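You operate a simulated robot arm through the tools that you are given. There is no shell and no other tool. Be economical: measure what you need, move in short steps, check, and stop when the job is done.

The job below is to be done with a simulated robot arm. You get a single attempt, and the scene is never put back.

JOB
Wipe up the tea stain, fill the green glass and stand it on the white saucer.
Fine: water to about the line; cloth and jug go back; the other glass stays empty. Set down upright: steel jug, what you pick out. What is to be rubbed or washed off counts as gone when no trace of it is left.
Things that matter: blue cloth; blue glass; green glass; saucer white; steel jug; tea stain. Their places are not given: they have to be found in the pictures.

The check looks at the end state, three seconds after you hand in, the way a careful person would. Anything else that was tipped, shoved, dropped, spilled or broken makes it a failure. Flat cloth is picked up by pressing the open fingertips on it (5 to 10 N) and closing them slowly along it; thin cloth reads only 2 to 8 mm in the jaws.

ROBOT AND FRAMES
A 6-joint arm with a two-finger parallel gripper, fixed in place. Base frame: the origin is at the foot of the arm, x ahead of it, y to its left, z up; the work surface is at about z = 0. Readings come in mm, degrees, newtons and seconds.
With the tool pointing down near the work surface it reaches from about 140 to 580 mm from the base axis. Its first joint turns from -66.0 to 66.0 degrees. Payload 2.1 kg.
The TCP is the grasp point between the finger pads, 30 mm short of the fingertips. In the tool frame z runs along the fingers and y along their closing line. Largest opening 94 mm; finger width 28, thickness 10; the body of the gripper, 50 by 96 mm, starts 55 mm behind the TCP.
Orientation is that of the tool frame in the base frame, as a unit quaternion [x, y, z, w]. With the fingers straight down and closing along the base's y, the tool's x points along the base's -x, its y along +y and its z along -z.

CONTROLS
- The arm moves only by the tool drive_tool. Its arguments are lists of equal length, an entry for each row: "jaw": the closure, from 0 (fully open) to 1 (shut); "translation": the shift along the base's x, y, z in units of 40 mm (1.0 is 40 mm), a list of three; "delta_rot": the turn, a rotation vector about the base's x, y, z in units of 5 degrees (1.0 is 5 degrees), a list of three. In form: {"jaw": [jaw, ...], "translation": [[dx, dy, dz], ...], "delta_rot": [[wx, wy, wz], ...]}. A call has 1 to 12 rows; each row shifts and turns the commanded pose from where the row before left it. A call with a number of a shift or a turn outside -1 to 1 is refused whole. Each row takes 0.2 s and may step no farther than 50 mm and 8.6 degrees from the row before; otherwise, or with a gripper value out of range, the whole call is refused. Where a pose cannot be reached the arm comes as near as it can. A force on the tool above 40 N (or 10 N above the force at the start of the call, whichever is more), or a blocked arm, ends the call early, and 0.2 s more pass. The fingers move at their own pace (about 72 mm/s each) and stop on an object; they squeeze with about 32 N. The grip force told is the motor's: it shows also when the fingers shut on nothing. Time passes only in rows, and 0.2 s behind the last, so rows that do not move let the fingers close. The reply holds the time, the measured pose of the TCP, the force on the tool along the base axes, the opening and the grip force, in the units named above and with some noise, with the torque about the TCP (base axes, N m) and any sound that the robot's microphone picked up, and new pictures: "views" is both (left out), scene, wrist or none.
- Cameras (640 x 400 px; columns grow to the right, rows downward): "scene" is fixed at [43.1, -359.5, 488.6]; the picture's right is [0.88, -0.47, 0.00], its down [-0.25, -0.46, -0.85] and it looks along [0.40, 0.75, -0.52] (base axes); focal length 233 px, centre (320, 200). "wrist" rides on the gripper at [76, 14, -103] in the tool frame; the picture's right is [-0.18, 0.98, 0.00], its down [-0.75, -0.14, -0.64] and it looks along [-0.63, -0.12, 0.77] (tool axes); focal length 243 px, centre (320, 200).
- point_at(camera, pixels): for up to 12 pixels [column, row] of the newest picture of that camera ("zoom" is the newest enlarged one), the place [x, y, z] in the base frame of the surface seen there, good to about 2 mm. It takes no simulated time.
- enlarge(camera, box): a new picture of the part [left, top, right, bottom] of that camera's present view, enlarged. It takes no simulated time.
- finish_job(): hands the job in; it is judged then, once.

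Keep the steps short. Do not move on a guess: measure, check each grasp and each placing, and mend mistakes. In all there are 80 turns and 200 pictures (those below and enlarged ones count). Leave the gripper open and the arm clear of the work at the hand-in unless told otherwise, and finish with a single line.

The tools are called after "Call:" by a JSON object that holds its "name" and its "arguments". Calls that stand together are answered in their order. drive_tool: Moves the arm, as the interface text tells. Its arguments: {"type":"object","properties":{"jaw":{"type":"array","items":{"type":"number"}},"translation":{"type":"array","items":{"type":"array","items":{"type":"number"}}},"delta_rot":{"type":"array","items":{"type":"array","items":{"type":"number"}}},"views":{"type":"string","enum":["both","scene","wrist","none"]}},"required":["jaw","translation","delta_rot"]} The other tools are called the same way: point_at (camera, pixels) gives the place of the surface under pixels of a picture; enlarge (camera, box) takes an enlarged picture of a part of a camera's view; finish_job () hands the job in.

At the start:

```text
time_s: 0.0
position: [329.7, 111.9, 399.1]
tcp_rot: [-0.001, 1.0, 0.001, 0.001]
wrist_force: [0.2, -0.6, -0.5]
moment: [0.02, -0.02, 0.03]
width: 94.1
grasp_force: 0.0
```

scene: 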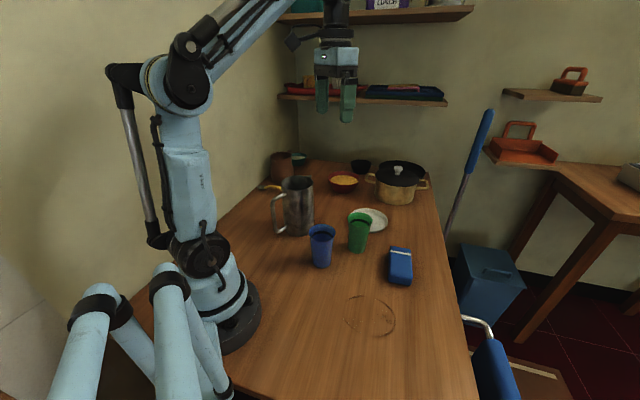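
wrist: 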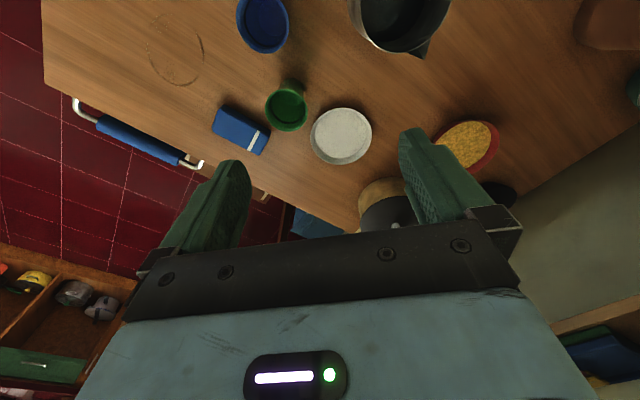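

I see two cups, a jug, a saucer, a stain ring near (370,317), a blue item at (400,265), and something blue on a rail at (490,370). First I'll enlarge these.

Call:
{"name": "enlarge", "arguments": {"camera": "scene", "box": [250, 150, 450, 275]}}

Call:
{"name": "enlarge", "arguments": {"camera": "scene", "box": [320, 230, 540, 400]}}

Call:
{"name": "enlarge", "arguments": {"camera": "wrist", "box": [60, 0, 460, 200]}}

Call:
{"name": "point_at", "arguments": {"camera": "scene", "pixels": [[370, 317], [346, 322], [394, 322], [366, 297], [376, 336], [400, 253], [391, 280], [410, 281], [408, 250], [390, 249], [490, 370], [478, 322]]}}

```text
3.20 times, centred on (350, 212) of scene
```

zoom: 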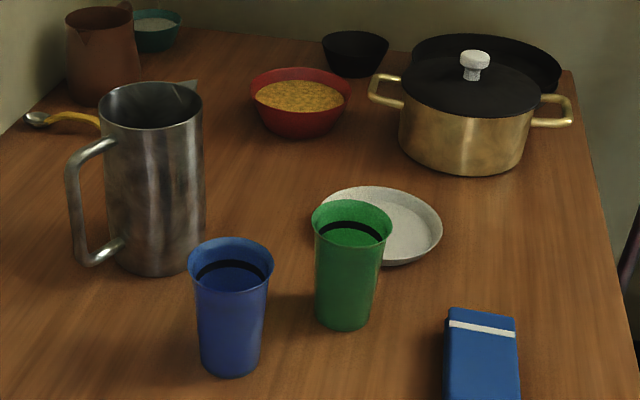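

```text
2.35 times, centred on (430, 315) of scene
```

zoom: 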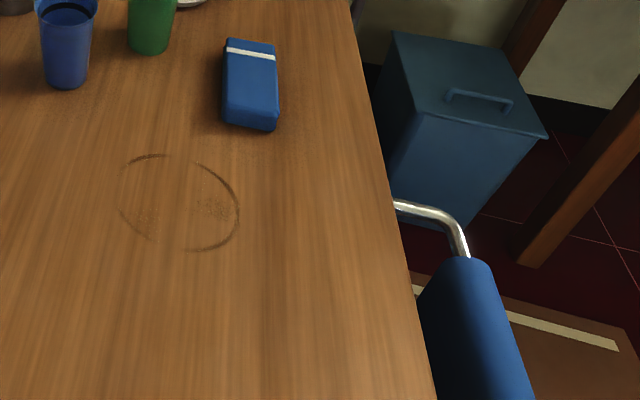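

```text
1.60 times, centred on (260, 100) of wrist
```

zoom: 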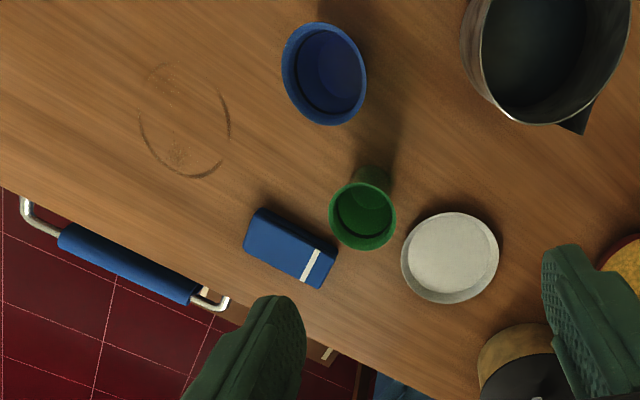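

```text
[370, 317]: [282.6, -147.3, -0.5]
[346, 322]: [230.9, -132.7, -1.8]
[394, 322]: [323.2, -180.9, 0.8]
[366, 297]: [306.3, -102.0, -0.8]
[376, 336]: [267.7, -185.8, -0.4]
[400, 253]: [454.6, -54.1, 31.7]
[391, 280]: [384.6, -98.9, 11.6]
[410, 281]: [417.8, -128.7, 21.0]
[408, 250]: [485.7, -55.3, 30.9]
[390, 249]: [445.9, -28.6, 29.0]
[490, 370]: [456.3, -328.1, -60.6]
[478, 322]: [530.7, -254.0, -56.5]
```

The blue item beside the green glass looks like a folded cloth, but the roll on the rail is also blue. I'll measure things before deciding.

Call:
{"name": "enlarge", "arguments": {"camera": "scene", "box": [375, 235, 425, 295]}}

Call:
{"name": "enlarge", "arguments": {"camera": "wrist", "box": [60, 80, 280, 210]}}

Call:
{"name": "point_at", "arguments": {"camera": "wrist", "pixels": [[263, 23], [240, 20], [286, 20], [286, 103], [268, 105], [305, 105], [340, 135], [312, 135], [371, 135], [340, 109], [345, 164], [288, 95]]}}

Call:
{"name": "point_at", "arguments": {"camera": "wrist", "pixels": [[214, 130], [224, 108], [268, 131], [259, 152], [240, 130], [140, 145], [174, 75], [150, 30], [202, 50], [180, 85], [147, 58], [165, 17]]}}

Call:
{"name": "point_at", "arguments": {"camera": "scene", "pixels": [[281, 180], [297, 178], [313, 182], [297, 195], [297, 230], [284, 230], [310, 228], [275, 215], [273, 202], [285, 195], [321, 228], [322, 263]]}}

```text
6.67 times, centred on (400, 265) of scene
```

zoom: 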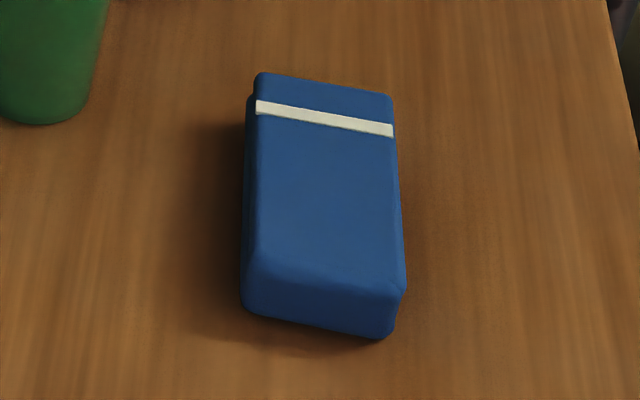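

```text
2.91 times, centred on (170, 145) of wrist
```

zoom: 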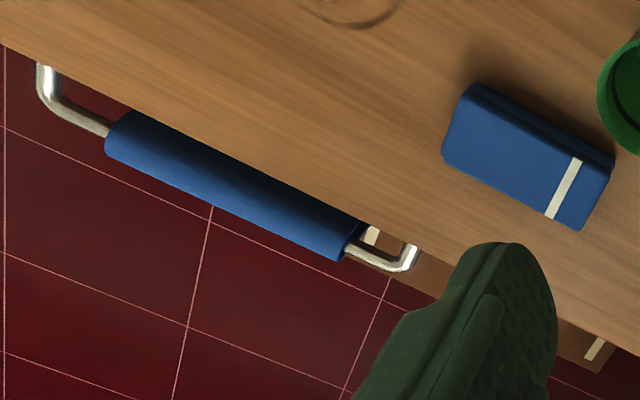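

```text
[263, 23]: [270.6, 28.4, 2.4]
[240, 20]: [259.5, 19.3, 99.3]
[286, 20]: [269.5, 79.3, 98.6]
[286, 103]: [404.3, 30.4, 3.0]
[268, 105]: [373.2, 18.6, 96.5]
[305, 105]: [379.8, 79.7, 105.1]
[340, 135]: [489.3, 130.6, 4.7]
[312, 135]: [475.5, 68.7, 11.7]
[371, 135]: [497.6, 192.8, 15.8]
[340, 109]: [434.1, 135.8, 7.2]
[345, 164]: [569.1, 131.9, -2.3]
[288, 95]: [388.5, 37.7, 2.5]
```

```text
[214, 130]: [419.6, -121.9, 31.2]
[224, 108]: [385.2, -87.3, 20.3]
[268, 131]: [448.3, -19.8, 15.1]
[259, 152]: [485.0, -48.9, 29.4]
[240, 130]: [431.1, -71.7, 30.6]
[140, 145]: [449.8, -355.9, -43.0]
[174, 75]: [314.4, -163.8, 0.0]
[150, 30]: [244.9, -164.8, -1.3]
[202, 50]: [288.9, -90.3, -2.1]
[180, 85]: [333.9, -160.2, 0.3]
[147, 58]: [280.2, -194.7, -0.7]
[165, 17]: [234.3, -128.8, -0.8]
```

```text
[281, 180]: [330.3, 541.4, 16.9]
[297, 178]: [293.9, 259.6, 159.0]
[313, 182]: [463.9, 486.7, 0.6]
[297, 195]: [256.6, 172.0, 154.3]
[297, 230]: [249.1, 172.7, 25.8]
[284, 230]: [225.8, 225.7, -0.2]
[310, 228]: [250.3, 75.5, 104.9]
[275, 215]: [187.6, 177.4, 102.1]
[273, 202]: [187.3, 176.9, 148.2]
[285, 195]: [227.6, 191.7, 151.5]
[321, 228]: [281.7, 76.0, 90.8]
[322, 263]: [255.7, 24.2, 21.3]
```

The blue block has a folded look and the rail has a blue roll. I'll move the wrist camera to the right at the same height to see both closely.

Call:
{"name": "drive_tool", "arguments": {"jaw": [0, 0, 0, 0, 0, 0, 0], "translation": [[0, -1, 0], [0, -1, 0], [0, -1, 0], [0, -1, 0], [0, -1, -0.5], [0, -1, -1], [0, 0, -1]], "delta_rot": [[0, 0, 0], [0, 0, 0], [0, 0, 0], [0, 0, 0], [0, 0, 0], [0, 0, 0], [0, 0, 0]]}}

```text
refused: row 6 steps farther than a row can; nothing moved
```

Call:
{"name": "drive_tool", "arguments": {"jaw": [0, 0, 0, 0, 0, 0, 0, 0], "translation": [[0, -1, 0], [0, -1, 0], [0, -1, 0], [0, -1, 0], [0, -1, -0.5], [0, -1, -0.5], [0, 0, -1], [0, 0, 0]], "delta_rot": [[0, 0, 0], [0, 0, 0], [0, 0, 0], [0, 0, 0], [0, 0, 0], [0, 0, 0], [0, 0, 0], [0, 0, 0]]}}

```text
time_s: 1.8
position: [330.2, -127.9, 318.5]
tcp_rot: [-0.002, 1.0, 0.001, 0.001]
wrist_force: [-0.4, -0.4, -0.5]
moment: [0.0, -0.01, -0.01]
width: 94.0
grasp_force: 0.0
```

scene: 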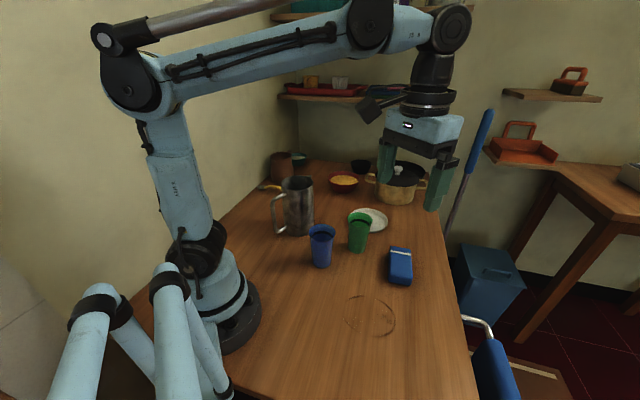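
wrist: 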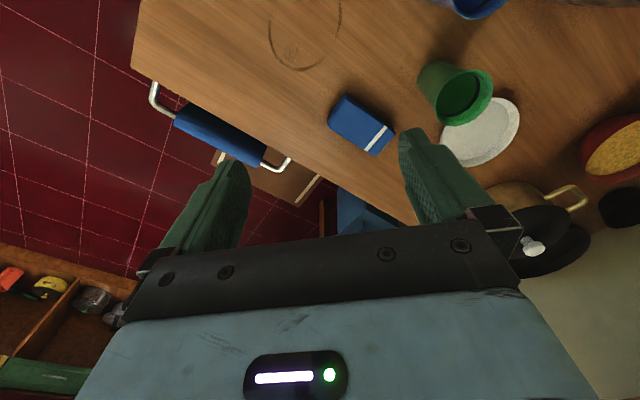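

Call:
{"name": "enlarge", "arguments": {"camera": "wrist", "box": [130, 70, 310, 190]}}

Call:
{"name": "enlarge", "arguments": {"camera": "wrist", "box": [310, 80, 410, 170]}}

Call:
{"name": "point_at", "arguments": {"camera": "wrist", "pixels": [[180, 120], [190, 105], [215, 140], [262, 160], [250, 150], [185, 128], [157, 97], [280, 165], [331, 122], [345, 95], [394, 129], [373, 155]]}}

```text
3.33 times, centred on (220, 130) of wrist
```

zoom: 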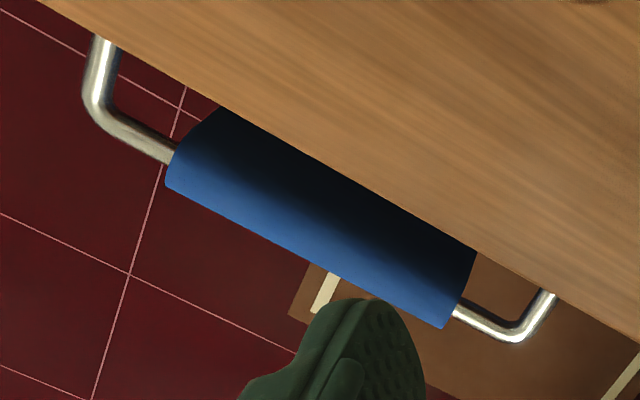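

```text
4.44 times, centred on (360, 125) of wrist
```

zoom: 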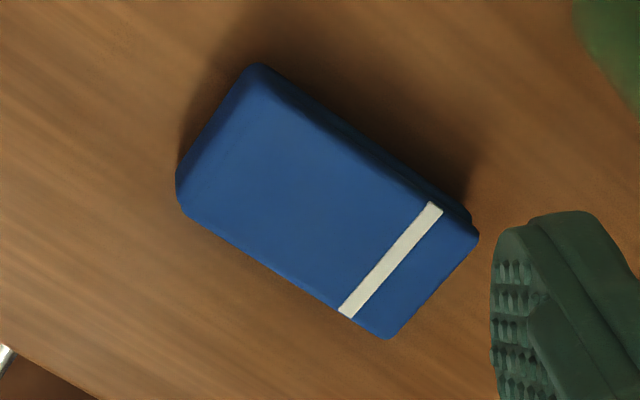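

```text
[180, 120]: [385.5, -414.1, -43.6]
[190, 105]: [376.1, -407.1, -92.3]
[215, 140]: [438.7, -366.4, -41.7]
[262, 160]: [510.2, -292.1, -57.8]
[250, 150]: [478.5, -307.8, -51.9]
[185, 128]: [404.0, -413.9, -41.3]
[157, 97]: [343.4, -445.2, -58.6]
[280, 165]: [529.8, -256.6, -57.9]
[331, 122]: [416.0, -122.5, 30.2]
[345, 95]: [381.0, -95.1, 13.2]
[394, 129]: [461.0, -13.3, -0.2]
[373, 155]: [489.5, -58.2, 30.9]
```

The rail holds a towel over the table's edge, mostly out of reach. The block is a folded cloth within reach. I'll measure its edges in the zoom picture, along with the stain's extent and the glasses.

Call:
{"name": "point_at", "arguments": {"camera": "zoom", "pixels": [[190, 205], [255, 85], [460, 230], [385, 325], [230, 140], [420, 285], [290, 265], [350, 145], [320, 205], [180, 180], [340, 130], [170, 150]]}}

Call:
{"name": "enlarge", "arguments": {"camera": "wrist", "box": [240, 0, 370, 80]}}

```text
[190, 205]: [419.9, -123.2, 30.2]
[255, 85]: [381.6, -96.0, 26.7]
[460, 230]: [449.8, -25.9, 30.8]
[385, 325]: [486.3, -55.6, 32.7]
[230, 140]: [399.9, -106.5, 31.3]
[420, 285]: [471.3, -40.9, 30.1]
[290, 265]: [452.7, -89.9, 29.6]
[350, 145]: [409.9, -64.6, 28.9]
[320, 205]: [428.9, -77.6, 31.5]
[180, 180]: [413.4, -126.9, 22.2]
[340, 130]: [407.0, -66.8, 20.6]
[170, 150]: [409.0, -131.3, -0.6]
```

```text
4.92 times, centred on (305, 40) of wrist
```

zoom: 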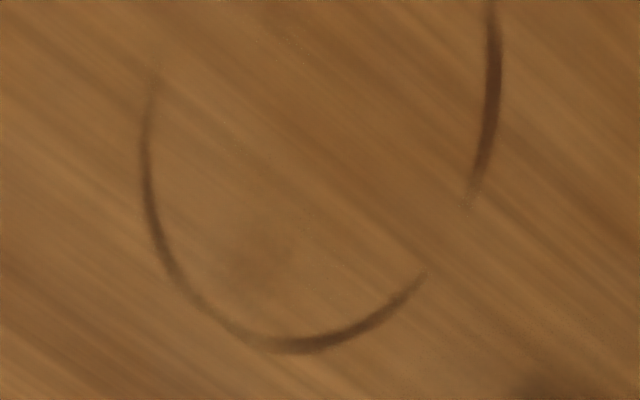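

Cloth centre is about (434,-76), with the long axis at about 46°, roughly 50 wide and 31 high. I'll go above it, turned 46° so the fingers close across its width.

Call:
{"name": "drive_tool", "arguments": {"jaw": [0, 0, 0, 0, 0, 0, 0, 0, 0, 0, 0], "translation": [[0.26, 0.13, -0.495], [0.26, 0.13, -0.495], [0.26, 0.13, -0.495], [0.26, 0.13, -0.495], [0.26, 0.13, -0.495], [0.26, 0.13, -0.495], [0.26, 0.13, -0.495], [0.26, 0.13, -0.495], [0.26, 0.13, -0.495], [0.26, 0.13, -0.495], [0, 0, 0]], "delta_rot": [[0, 0, 0.92], [0, 0, 0.92], [0, 0, 0.92], [0, 0, 0.92], [0, 0, 0.92], [0, 0, 0.92], [0, 0, 0.92], [0, 0, 0.92], [0, 0, 0.92], [0, 0, 0.92], [0, 0, 0]]}}

```text
time_s: 4.2
position: [434.2, -75.7, 121.9]
tcp_rot: [-0.392, 0.92, 0.001, 0.0]
wrist_force: [0.5, -0.3, 0.4]
moment: [0.05, 0.0, -0.01]
width: 94.0
grasp_force: 0.0
```

scene: 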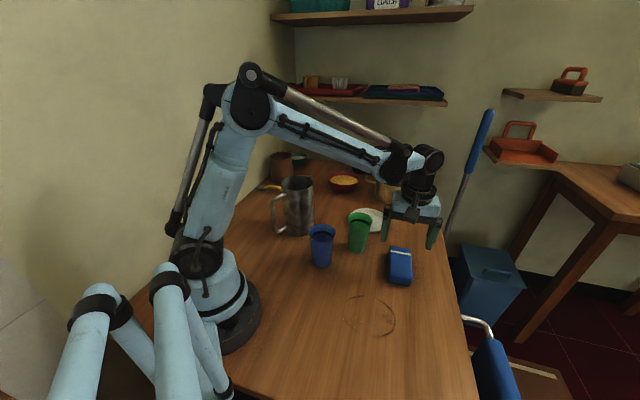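
wrist: 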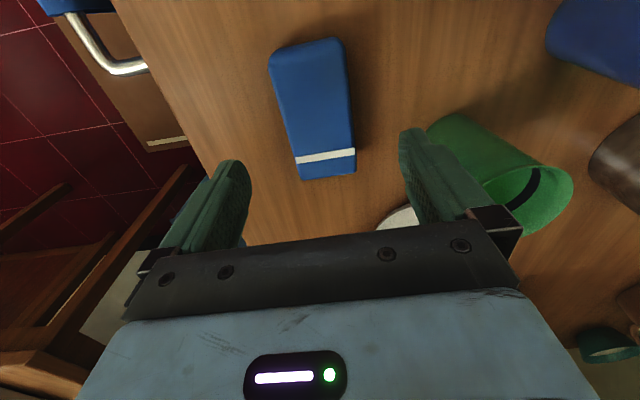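

The block lies between the fingers and aligned with them. I'll go down to TCP z about 40, then close slowly.

Call:
{"name": "drive_tool", "arguments": {"jaw": [0, 0, 0, 0, 0], "translation": [[0, 0, -0.6], [0, 0, -0.6], [0, 0, -0.5], [0, 0, -0.35], [0, 0, 0]], "delta_rot": [[0, 0, 0], [0, 0, 0], [0, 0, 0], [0, 0, 0], [0, 0, 0]]}}

Call:
{"name": "drive_tool", "arguments": {"jaw": [0.2, 0.3, 0.4, 0.5, 0.6, 0.6], "translation": [[0, 0, 0], [0, 0, 0], [0, 0, 0], [0, 0, 0], [0, 0, 0], [0, 0, 0]], "delta_rot": [[0, 0, 0], [0, 0, 0], [0, 0, 0], [0, 0, 0], [0, 0, 0], [0, 0, 0]]}}

```text
time_s: 5.4
position: [431.8, -77.5, 40.4]
tcp_rot: [-0.391, 0.92, 0.0, 0.0]
wrist_force: [-0.1, 0.1, -0.2]
moment: [-0.03, 0.01, 0.0]
width: 94.0
grasp_force: 0.1
```

scene: 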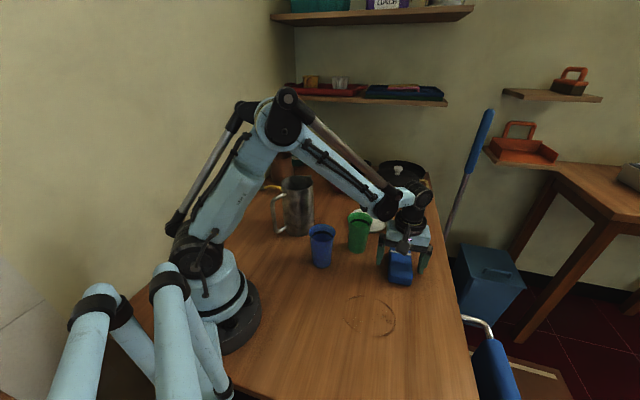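
wrist: 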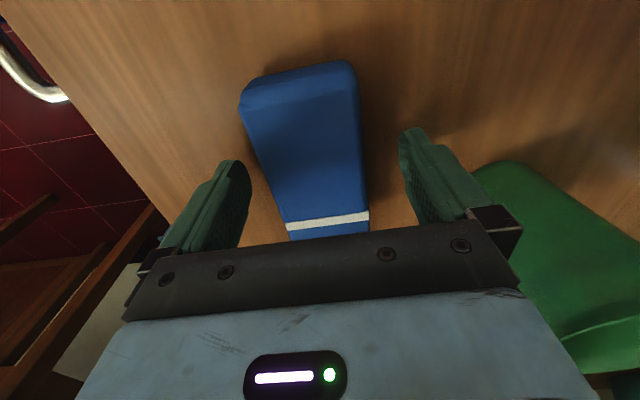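

```text
time_s: 6.8
position: [432.4, -76.8, 39.4]
tcp_rot: [-0.392, 0.92, 0.001, 0.001]
wrist_force: [0.4, -0.5, 0.0]
moment: [-0.04, -0.01, -0.04]
width: 56.9
grasp_force: 32.3
```

scene: 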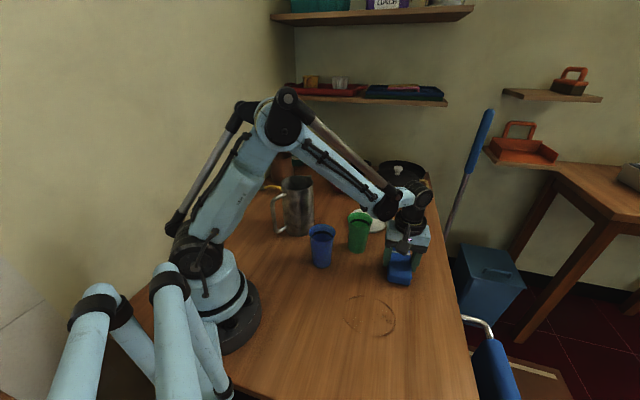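
wrist: 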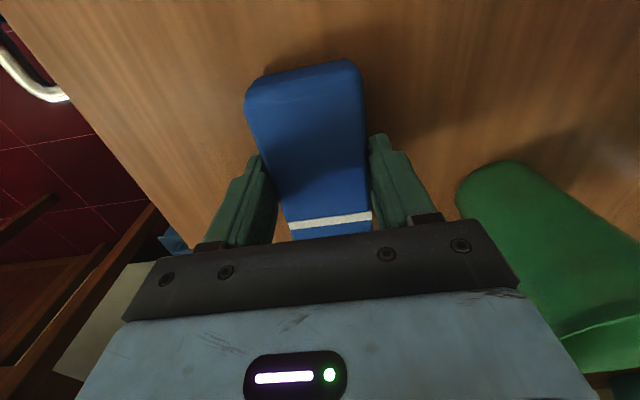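

Gripped at 57 mm. I'll lift it a little and check that it comes along, then carry it above the stain centre at about (283,-142).

Call:
{"name": "drive_tool", "arguments": {"jaw": [0.6, 0.6, 0.6], "translation": [[0, 0, 0.5], [0, 0, 0.75], [0, 0, 0]], "delta_rot": [[0, 0, 0], [0, 0, 0], [0, 0, 0]]}}

Call:
{"name": "drive_tool", "arguments": {"jaw": [0.6, 0.6, 0.6, 0.6, 0.6, 0.6], "translation": [[-0.747, -0.326, 0], [-0.747, -0.326, 0], [-0.747, -0.326, 0], [-0.747, -0.326, 0], [-0.747, -0.326, 0], [0, 0, 0]], "delta_rot": [[0, 0, 0], [0, 0, 0], [0, 0, 0], [0, 0, 0], [0, 0, 0], [0, 0, 0]]}}

```text
time_s: 7.6
position: [434.0, -77.8, 91.7]
tcp_rot: [-0.391, 0.92, 0.001, 0.0]
wrist_force: [-0.7, -0.9, -0.8]
moment: [0.02, 0.0, -0.01]
width: 57.1
grasp_force: 32.2
```

scene: 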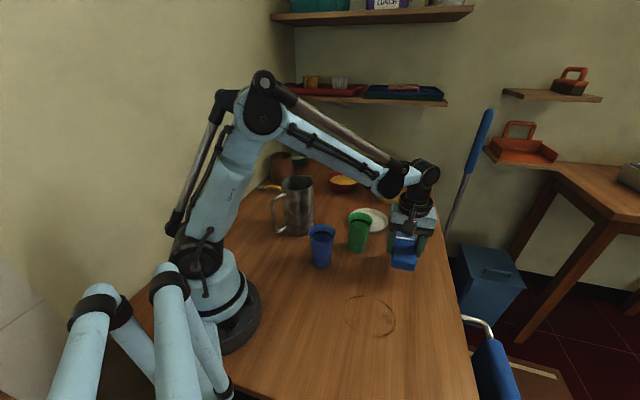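
wrist: 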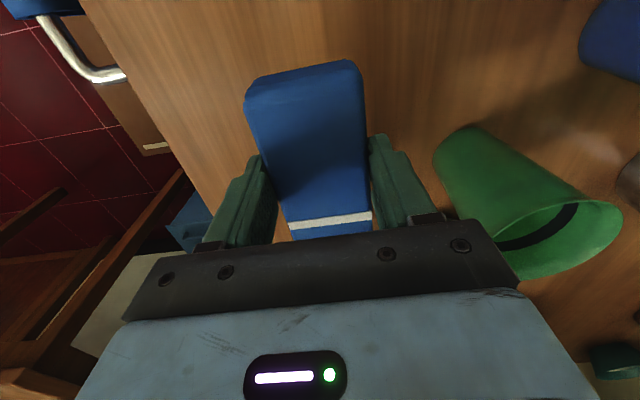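

```text
time_s: 9.0
position: [285.7, -142.4, 88.8]
tcp_rot: [-0.392, 0.92, 0.001, 0.002]
wrist_force: [-0.8, 0.2, -1.0]
moment: [0.03, 0.04, -0.01]
width: 57.0
grasp_force: 32.0
```

scene: 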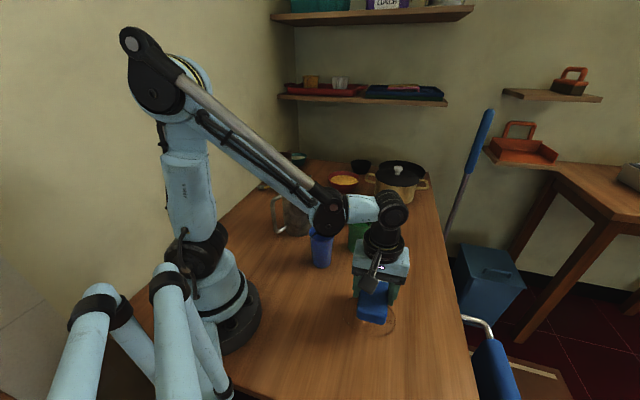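
wrist: 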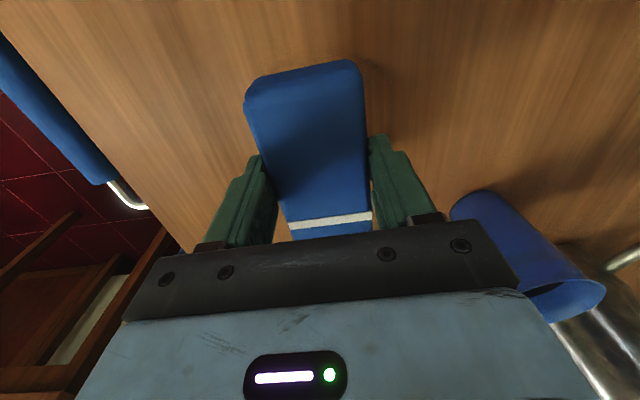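

It's light and held firmly, which fits a cloth. I'll lower it onto the stain carefully, watching the force.

Call:
{"name": "drive_tool", "arguments": {"jaw": [0.6, 0.6, 0.6, 0.6], "translation": [[0, 0, -0.6], [0, 0, -0.5], [0, 0, -0.15], [0, 0, 0]], "delta_rot": [[0, 0, 0], [0, 0, 0], [0, 0, 0], [0, 0, 0]], "views": "none"}}

Call:
{"name": "drive_tool", "arguments": {"jaw": [0.6, 0.6], "translation": [[0, 0, -0.05], [0, 0, 0]], "delta_rot": [[0, 0, 0], [0, 0, 0]], "views": "none"}}

```text
time_s: 9.8
position: [286.2, -141.8, 40.0]
tcp_rot: [-0.392, 0.92, 0.002, 0.0]
wrist_force: [-0.4, 0.3, 16.7]
moment: [-0.02, -0.07, -0.04]
width: 57.1
grasp_force: 31.6
stopped in row 4: the force on the tool passed its limit at 41 N (the readings are from after the stop); the commanded pose is now the measured one
```

```text
time_s: 10.2
position: [286.6, -142.3, 39.6]
tcp_rot: [-0.391, 0.921, 0.001, -0.001]
wrist_force: [-1.2, -0.3, 16.6]
moment: [0.01, -0.14, -0.05]
width: 57.1
grasp_force: 32.5
stopped in row 1: the force on the tool passed its limit at 41 N (the readings are from after the stop); the commanded pose is now the measured one
```

In contact at about 16 N and stiff. I'll ease up a hair and slide 60 mm along (0.72,-0.70) as a test stroke.

Call:
{"name": "drive_tool", "arguments": {"jaw": [0.6, 0.6, 0.6, 0.6, 0.6], "translation": [[0, 0, 0.008], [0.27, -0.26, 0], [0.27, -0.26, 0], [0.27, -0.26, 0], [0.27, -0.26, 0]], "delta_rot": [[0, 0, 0], [0, 0, 0], [0, 0, 0], [0, 0, 0], [0, 0, 0]], "views": "scene"}}

```text
time_s: 11.4
position: [328.6, -183.9, 39.9]
tcp_rot: [-0.391, 0.92, 0.001, 0.0]
wrist_force: [0.5, -0.2, -0.6]
moment: [0.02, -0.03, 0.0]
width: 57.0
grasp_force: 31.9
```

scene: 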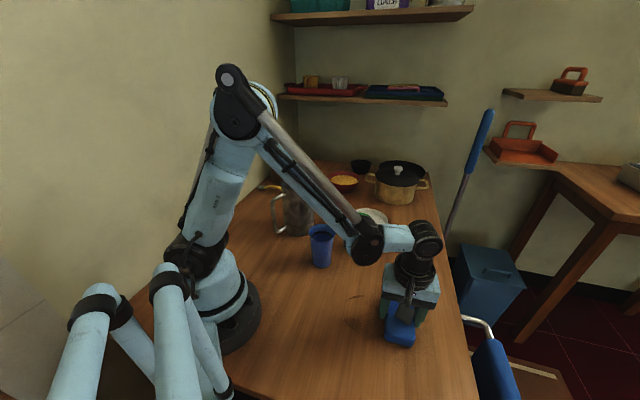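

The stain is going, so this is the right cloth. Contact was lost at the end (-0.6 N), so I'll press slightly and stroke back the whole way.

Call:
{"name": "drive_tool", "arguments": {"jaw": [0.6, 0.6, 0.6, 0.6, 0.6, 0.6, 0.6, 0.6, 0.6], "translation": [[0, 0, -0.018], [-0.27, 0.26, 0], [-0.27, 0.26, 0], [-0.27, 0.26, 0], [-0.27, 0.26, 0], [-0.27, 0.26, 0], [-0.27, 0.26, 0], [-0.27, 0.26, 0], [-0.27, 0.26, 0]], "delta_rot": [[0, 0, 0], [0, 0, 0], [0, 0, 0], [0, 0, 0], [0, 0, 0], [0, 0, 0], [0, 0, 0], [0, 0, 0], [0, 0, 0]], "views": "scene"}}

```text
time_s: 12.5
position: [294.1, -151.2, 39.8]
tcp_rot: [-0.39, 0.921, -0.001, 0.001]
wrist_force: [-0.5, 1.7, 14.9]
moment: [0.04, 0.1, 0.03]
width: 56.9
grasp_force: 31.4
stopped in row 5: the force on the tool passed its limit at 43 N (the readings are from after the stop); the commanded pose is now the measured one
```

scene: 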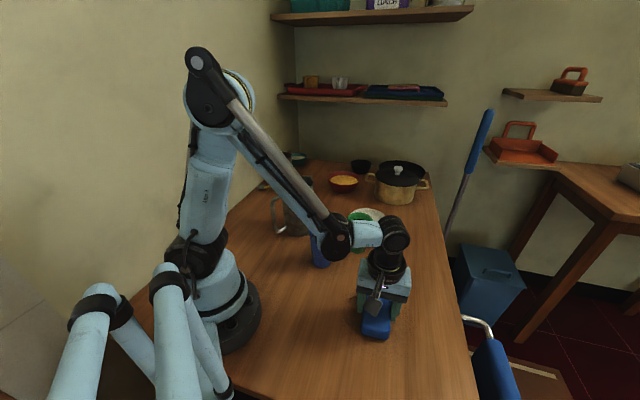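

The force rises toward the arm, so I'll add a slight lift per row and go on with the stroke.

Call:
{"name": "drive_tool", "arguments": {"jaw": [0.6, 0.6, 0.6, 0.6, 0.6, 0.6], "translation": [[0, 0, 0], [-0.27, 0.26, 0.003], [-0.27, 0.26, 0.003], [-0.27, 0.26, 0.003], [-0.27, 0.26, 0.003], [-0.27, 0.26, 0.003]], "delta_rot": [[0, 0, 0], [0, 0, 0], [0, 0, 0], [0, 0, 0], [0, 0, 0], [0, 0, 0]], "views": "scene"}}

```text
time_s: 13.9
position: [239.1, -98.0, 39.5]
tcp_rot: [-0.39, 0.921, -0.003, 0.001]
wrist_force: [5.5, -6.8, 15.6]
moment: [0.13, 0.08, 0.02]
width: 57.0
grasp_force: 32.3
```

scene: 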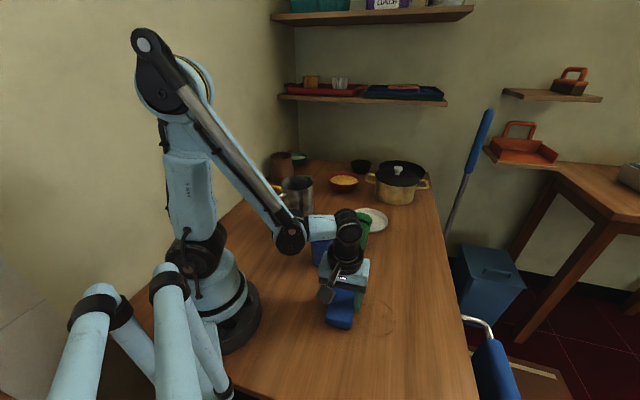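

Let me look at what's left of the stain.

Call:
{"name": "enlarge", "arguments": {"camera": "scene", "box": [310, 270, 430, 350]}}

```text
5.00 times, centred on (370, 310) of scene
```

zoom: 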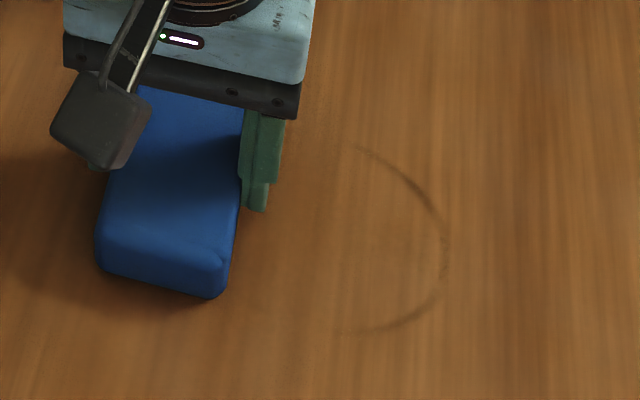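

It has faded but remains on the right. I'll shift 20 mm toward the near side, then stroke across with slight downward compensation.

Call:
{"name": "drive_tool", "arguments": {"jaw": [0.6, 0.6, 0.6, 0.6, 0.6, 0.6, 0.6, 0.6, 0.6, 0.6, 0.6], "translation": [[-0.2, -0.2, 0], [-0.15, -0.16, 0], [0.27, -0.26, -0.003], [0.27, -0.26, -0.003], [0.27, -0.26, -0.003], [0.27, -0.26, -0.003], [0.27, -0.26, -0.003], [0.27, -0.26, -0.003], [0.27, -0.26, -0.003], [0.27, -0.26, -0.003], [0.27, -0.26, -0.003]], "delta_rot": [[0, 0, 0], [0, 0, 0], [0, 0, 0], [0, 0, 0], [0, 0, 0], [0, 0, 0], [0, 0, 0], [0, 0, 0], [0, 0, 0], [0, 0, 0], [0, 0, 0]], "views": "none"}}

```text
time_s: 16.3
position: [324.2, -206.2, 39.7]
tcp_rot: [-0.391, 0.92, -0.001, 0.001]
wrist_force: [-6.4, 5.9, 18.3]
moment: [0.33, 0.35, -0.04]
width: 57.2
grasp_force: 32.1
```

Good, 18 N at the end of the stroke. Next I'll shift 40 mm along the cloth's length and stroke back.

Call:
{"name": "drive_tool", "arguments": {"jaw": [0.6, 0.6, 0.6, 0.6, 0.6, 0.6, 0.6, 0.6, 0.6, 0.6, 0.6], "translation": [[0.35, 0.36, 0], [0.35, 0.36, 0], [-0.27, 0.26, 0.003], [-0.27, 0.26, 0.003], [-0.27, 0.26, 0.003], [-0.27, 0.26, 0.003], [-0.27, 0.26, 0.003], [-0.27, 0.26, 0.003], [-0.27, 0.26, 0.003], [-0.27, 0.26, 0.003], [-0.27, 0.26, 0.003]], "delta_rot": [[0, 0, 0], [0, 0, 0], [0, 0, 0], [0, 0, 0], [0, 0, 0], [0, 0, 0], [0, 0, 0], [0, 0, 0], [0, 0, 0], [0, 0, 0], [0, 0, 0]], "views": "scene"}}

Call:
{"name": "enlarge", "arguments": {"camera": "scene", "box": [310, 270, 430, 350]}}

```text
time_s: 17.7
position: [311.7, -138.6, 38.4]
tcp_rot: [-0.39, 0.921, -0.003, 0.002]
wrist_force: [-0.5, 0.5, 16.2]
moment: [0.15, 0.15, 0.05]
width: 57.0
grasp_force: 31.8
stopped in row 7: the force on the tool passed its limit at 42 N (the readings are from after the stop); the commanded pose is now the measured one
```

scene: 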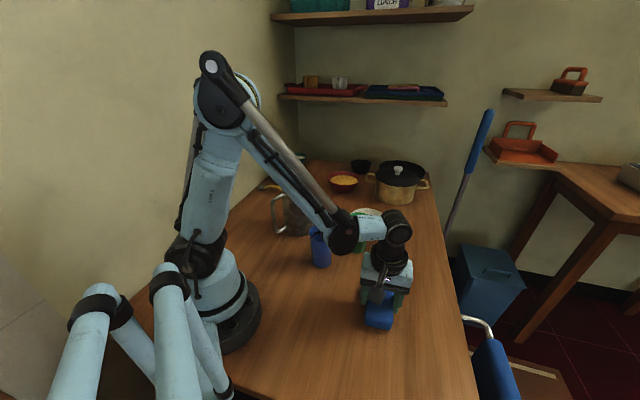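

```text
5.00 times, centred on (370, 310) of scene
```

zoom: 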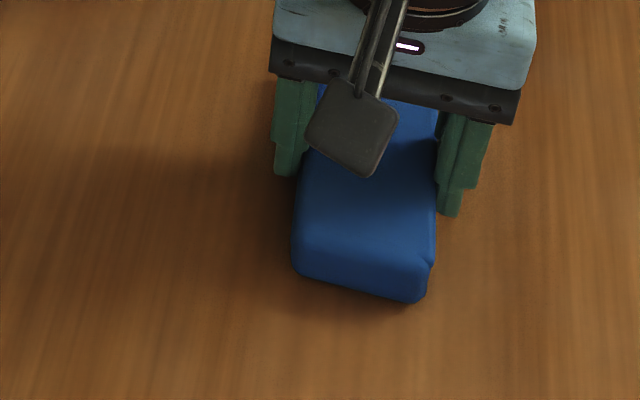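

The right side looks clean. I'll finish this stroke to the left with slightly more relief.

Call:
{"name": "drive_tool", "arguments": {"jaw": [0.6, 0.6, 0.6, 0.6, 0.6, 0.6], "translation": [[0, 0, 0], [-0.27, 0.26, 0.004], [-0.27, 0.26, 0.004], [-0.27, 0.26, 0.004], [-0.27, 0.26, 0.004], [-0.27, 0.26, 0.004]], "delta_rot": [[0, 0, 0], [0, 0, 0], [0, 0, 0], [0, 0, 0], [0, 0, 0], [0, 0, 0]], "views": "none"}}

Call:
{"name": "drive_tool", "arguments": {"jaw": [0.6, 0.6, 0.6, 0.6, 0.6, 0.6, 0.6, 0.6, 0.6, 0.6], "translation": [[-0.35, -0.36, 0], [0.27, -0.26, -0.003], [0.27, -0.26, -0.003], [0.27, -0.26, -0.003], [0.27, -0.26, -0.003], [0.27, -0.26, -0.003], [0.27, -0.26, -0.003], [0.27, -0.26, -0.003], [0.27, -0.26, -0.003], [0.27, -0.26, -0.003]], "delta_rot": [[0, 0, 0], [0, 0, 0], [0, 0, 0], [0, 0, 0], [0, 0, 0], [0, 0, 0], [0, 0, 0], [0, 0, 0], [0, 0, 0], [0, 0, 0]], "views": "none"}}

```text
time_s: 19.1
position: [257.9, -84.5, 37.9]
tcp_rot: [-0.389, 0.921, -0.002, 0.002]
wrist_force: [-0.4, -0.2, -0.7]
moment: [0.01, 0.01, 0.0]
width: 57.2
grasp_force: 32.8
```

```text
time_s: 21.3
position: [342.4, -194.7, 37.9]
tcp_rot: [-0.39, 0.921, -0.004, 0.002]
wrist_force: [-3.0, 3.6, 7.3]
moment: [0.27, 0.3, -0.01]
width: 57.0
grasp_force: 32.2
```

Now I'll lift and move away toward the cloth's home at (432.4,-76.8), staying high, and inspect the stain area.

Call:
{"name": "drive_tool", "arguments": {"jaw": [0.6, 0.6, 0.6, 0.6, 0.6, 0.6, 0.6], "translation": [[0, 0, 0.8], [0, 0, 0.6], [0.55, 0.74, 0], [0.55, 0.74, 0], [0.55, 0.74, 0], [0.6, 0.727, 0], [0, 0, 0]], "delta_rot": [[0, 0, 0], [0, 0, 0], [0, 0, 0], [0, 0, 0], [0, 0, 0], [0, 0, 0], [0, 0, 0]]}}

Call:
{"name": "enlarge", "arguments": {"camera": "scene", "box": [310, 270, 430, 350]}}

```text
time_s: 22.9
position: [429.8, -74.8, 94.7]
tcp_rot: [-0.39, 0.921, -0.003, 0.002]
wrist_force: [0.5, 0.3, -0.9]
moment: [0.01, -0.01, 0.04]
width: 57.3
grasp_force: 32.2
```

scene: 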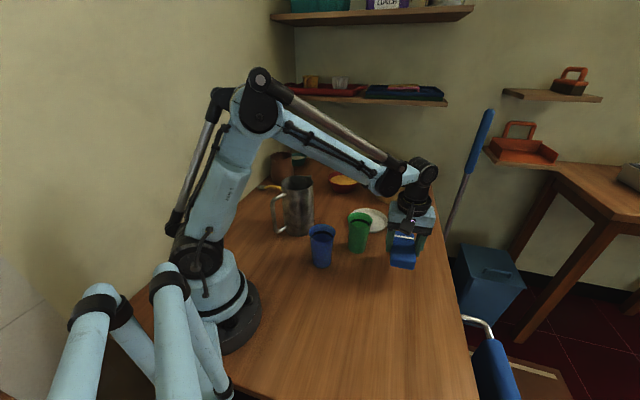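
wrist: 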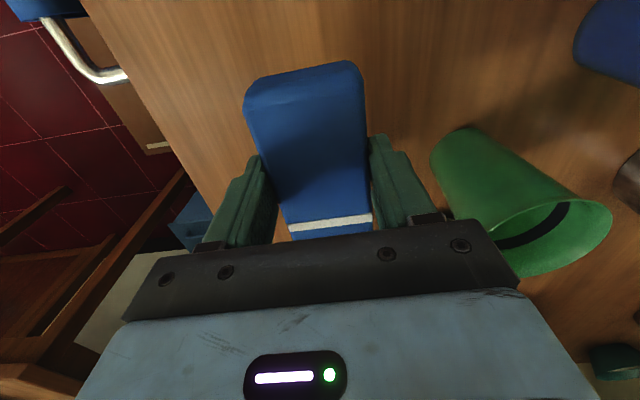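

```text
5.00 times, centred on (370, 310) of scene
```

zoom: 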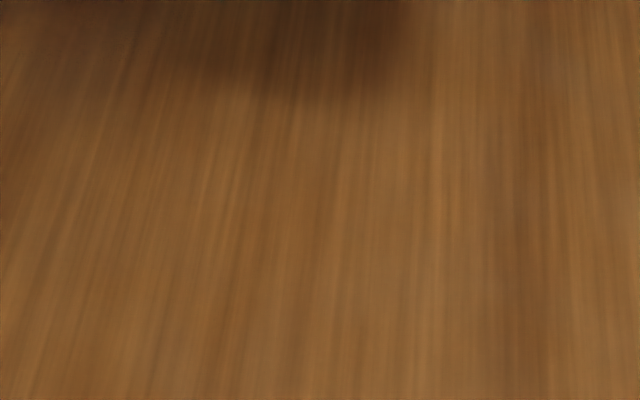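

The stain area is clear in the zoom. I'll put the cloth back in its place: correct by (+2.6,-2) mm and lower to contact at about z 38.5.

Call:
{"name": "drive_tool", "arguments": {"jaw": [0.6, 0.6, 0.6, 0.6], "translation": [[0.065, -0.05, -0.5], [0, 0, -0.6], [0, 0, -0.28], [0, 0, 0]], "delta_rot": [[0, 0, 0], [0, 0, 0], [0, 0, 0], [0, 0, 0]], "views": "none"}}

```text
time_s: 23.9
position: [435.0, -77.9, 39.4]
tcp_rot: [-0.391, 0.921, -0.003, 0.002]
wrist_force: [-0.4, 0.9, -1.1]
moment: [-0.03, 0.01, 0.01]
width: 57.2
grasp_force: 31.5
```

Call:
{"name": "drive_tool", "arguments": {"jaw": [0.6, 0.6, 0.6], "translation": [[-0.05, 0, -0.02], [0, 0, -0.015], [0, 0, 0]], "delta_rot": [[0, 0, 0], [0, 0, 0], [0, 0, 0]], "views": "none"}}

```text
time_s: 24.7
position: [432.3, -77.3, 39.5]
tcp_rot: [-0.391, 0.92, -0.002, 0.003]
wrist_force: [3.1, 2.4, 28.8]
moment: [0.38, 0.29, -0.01]
width: 56.8
grasp_force: 31.9
```

The cloth is on the table at its old place. I'll open the jaws and rise straight up.

Call:
{"name": "drive_tool", "arguments": {"jaw": [0.6, 0.5, 0.3, 0, 0, 0, 0, 0], "translation": [[0, 0, 0.015], [0, 0, 0], [0, 0, 0], [0, 0, 0], [0, 0, 1], [0, 0, 1], [0, 0, 1], [0, 0, 1]], "delta_rot": [[0, 0, 0], [0, 0, 0], [0, 0, 0], [0, 0, 0], [0, 0, 0], [0, 0, 0], [0, 0, 0], [0, 0, 0]]}}

Call:
{"name": "point_at", "arguments": {"camera": "scene", "pixels": [[400, 253], [391, 280], [410, 281], [408, 250], [390, 249]]}}

Call:
{"name": "enlarge", "arguments": {"camera": "wrist", "box": [280, 0, 600, 200]}}

Call:
{"name": "enlarge", "arguments": {"camera": "scene", "box": [260, 165, 400, 275]}}

```text
time_s: 26.5
position: [432.0, -77.7, 198.2]
tcp_rot: [-0.39, 0.921, -0.003, 0.002]
wrist_force: [0.0, -0.2, 0.4]
moment: [0.02, -0.03, -0.03]
width: 93.9
grasp_force: 0.1
```

scene: 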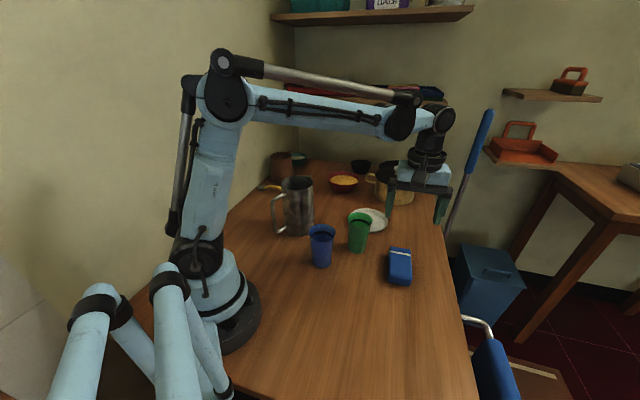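
wrist: 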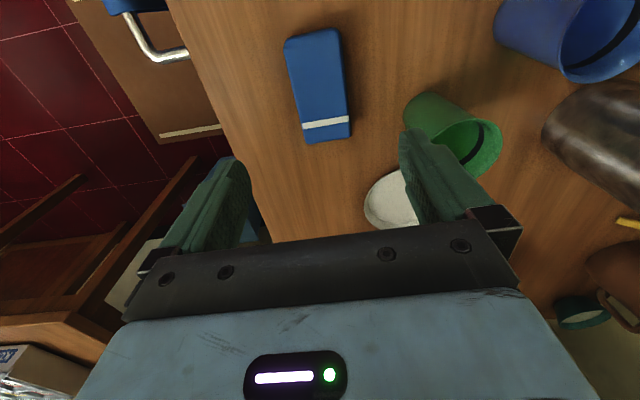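

```text
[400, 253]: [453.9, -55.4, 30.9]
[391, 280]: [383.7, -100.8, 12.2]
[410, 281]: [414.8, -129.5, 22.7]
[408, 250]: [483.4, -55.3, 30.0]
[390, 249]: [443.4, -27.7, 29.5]
```

```text
2.00 times, centred on (440, 100) of wrist
```

zoom: 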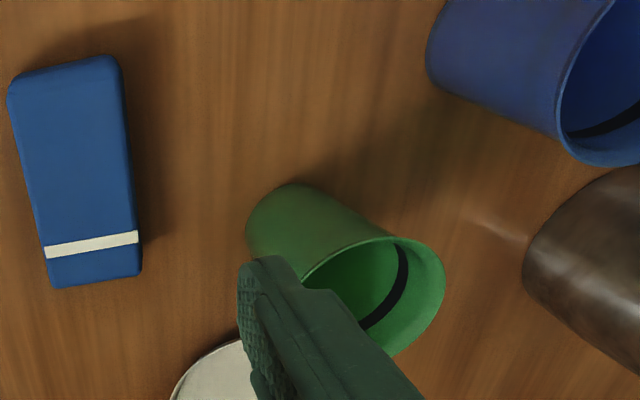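

```text
3.64 times, centred on (330, 220) of scene
```

zoom: 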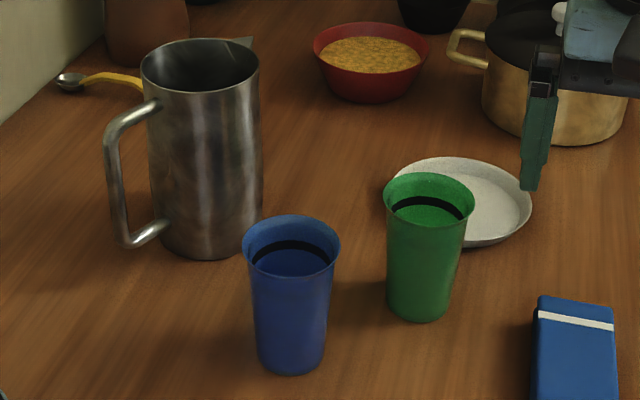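

The cloth is back where it was (points agree within about 2 mm). Next is the jug: I'll move high to a viewpoint behind its handle.

Call:
{"name": "drive_tool", "arguments": {"jaw": [0, 0, 0, 0, 0, 0, 0, 0, 0, 0], "translation": [[0, 0, 1], [-0.756, 0.7125, 0.3], [-0.756, 0.7125, 0.3], [-0.756, 0.7125, 0.3], [-0.756, 0.7125, 0.3], [-0.756, 0.7125, 0.3], [-0.756, 0.7125, 0.3], [-0.756, 0.7125, 0.3], [-0.756, 0.7125, 0.2], [0, 0, 0]], "delta_rot": [[0, 0, 0], [0, 0, -0.5], [0, 0, -0.5], [0, 0, -0.5], [0, 0, -0.5], [0, 0, -0.5], [0, 0, -0.5], [0, 0, -0.5], [0, 0, -0.5], [0, 0, 0]]}}

```text
time_s: 28.7
position: [188.0, 151.2, 331.6]
tcp_rot: [-0.225, 0.974, -0.002, 0.001]
wrist_force: [1.1, -0.3, -0.1]
moment: [-0.03, 0.0, 0.02]
width: 93.9
grasp_force: 0.0
```

scene: 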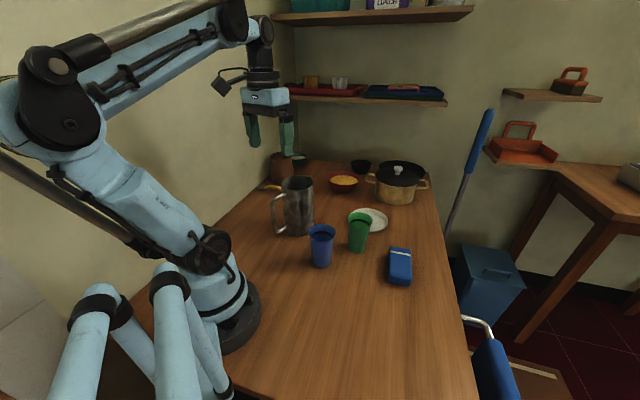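
wrist: 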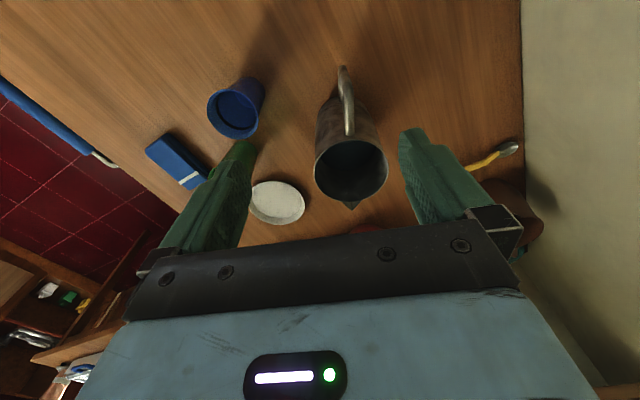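

I have a clear view of the jug with the handle at (345,100) and the spout at (350,205). I'll zoom and measure.

Call:
{"name": "enlarge", "arguments": {"camera": "wrist", "box": [290, 55, 410, 215]}}

Call:
{"name": "point_at", "arguments": {"camera": "wrist", "pixels": [[345, 72], [345, 80], [346, 90], [347, 105], [349, 130], [317, 168], [386, 165], [350, 141], [351, 200], [350, 205], [350, 175], [350, 190]]}}

```text
2.50 times, centred on (350, 135) of wrist
```

zoom: 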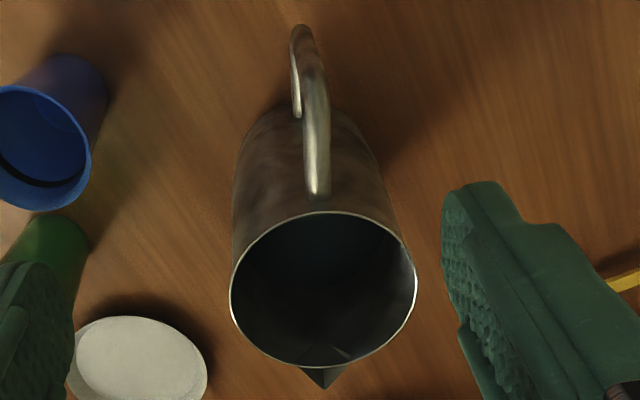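

```text
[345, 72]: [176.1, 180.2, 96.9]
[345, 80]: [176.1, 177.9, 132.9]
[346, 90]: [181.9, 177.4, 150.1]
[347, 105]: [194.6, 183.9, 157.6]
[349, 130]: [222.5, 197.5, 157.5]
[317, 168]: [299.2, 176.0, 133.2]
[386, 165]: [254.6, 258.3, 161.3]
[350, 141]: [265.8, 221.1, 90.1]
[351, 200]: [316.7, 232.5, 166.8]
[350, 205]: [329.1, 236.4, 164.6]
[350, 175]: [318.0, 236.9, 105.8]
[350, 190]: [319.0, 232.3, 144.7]
```

I'll probe the inside of the jug for the water level, and the handle more finely.

Call:
{"name": "point_at", "arguments": {"camera": "zoom", "pixels": [[320, 222], [320, 240], [320, 255], [320, 270], [320, 285], [270, 255], [370, 250], [320, 211], [320, 366], [232, 295], [416, 290], [324, 388]]}}

Call:
{"name": "point_at", "arguments": {"camera": "zoom", "pixels": [[300, 28], [297, 50], [297, 100], [300, 40], [312, 70], [320, 90], [303, 90], [328, 90], [306, 110], [330, 110], [317, 150], [318, 190]]}}

Call:
{"name": "point_at", "arguments": {"camera": "scene", "pixels": [[275, 200], [275, 205], [275, 210], [275, 215], [275, 220], [276, 225], [278, 230], [284, 229], [280, 194], [288, 231], [278, 197], [285, 232]]}}

Call:
{"name": "enlarge", "arguments": {"camera": "scene", "box": [260, 165, 330, 245]}}

```text
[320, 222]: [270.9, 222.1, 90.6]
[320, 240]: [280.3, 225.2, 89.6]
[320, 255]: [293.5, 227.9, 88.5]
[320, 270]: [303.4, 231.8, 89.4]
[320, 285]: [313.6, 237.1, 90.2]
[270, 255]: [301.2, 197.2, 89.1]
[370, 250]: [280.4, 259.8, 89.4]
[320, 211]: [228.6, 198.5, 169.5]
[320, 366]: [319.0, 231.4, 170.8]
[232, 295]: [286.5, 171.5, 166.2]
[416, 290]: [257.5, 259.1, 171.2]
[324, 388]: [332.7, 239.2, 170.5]
```

```text
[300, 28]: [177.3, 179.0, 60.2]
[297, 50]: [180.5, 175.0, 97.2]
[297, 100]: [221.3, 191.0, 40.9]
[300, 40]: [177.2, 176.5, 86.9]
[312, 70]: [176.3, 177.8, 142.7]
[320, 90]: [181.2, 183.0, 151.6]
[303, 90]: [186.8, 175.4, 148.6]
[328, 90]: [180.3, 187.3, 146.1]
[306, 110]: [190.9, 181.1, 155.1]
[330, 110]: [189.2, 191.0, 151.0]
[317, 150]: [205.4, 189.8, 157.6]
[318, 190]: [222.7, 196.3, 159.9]
```

```text
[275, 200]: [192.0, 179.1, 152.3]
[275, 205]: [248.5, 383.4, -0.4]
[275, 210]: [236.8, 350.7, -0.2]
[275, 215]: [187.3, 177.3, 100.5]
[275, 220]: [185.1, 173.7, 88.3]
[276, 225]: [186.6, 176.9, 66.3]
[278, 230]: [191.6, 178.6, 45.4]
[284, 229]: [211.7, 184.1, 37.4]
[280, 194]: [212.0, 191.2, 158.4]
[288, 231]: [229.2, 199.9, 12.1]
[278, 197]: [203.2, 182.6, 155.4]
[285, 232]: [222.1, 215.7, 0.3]
```

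```text
5.00 times, centred on (295, 205) of scene
```

zoom: 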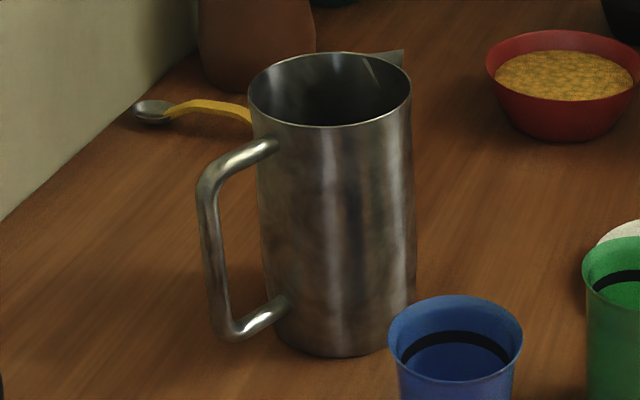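

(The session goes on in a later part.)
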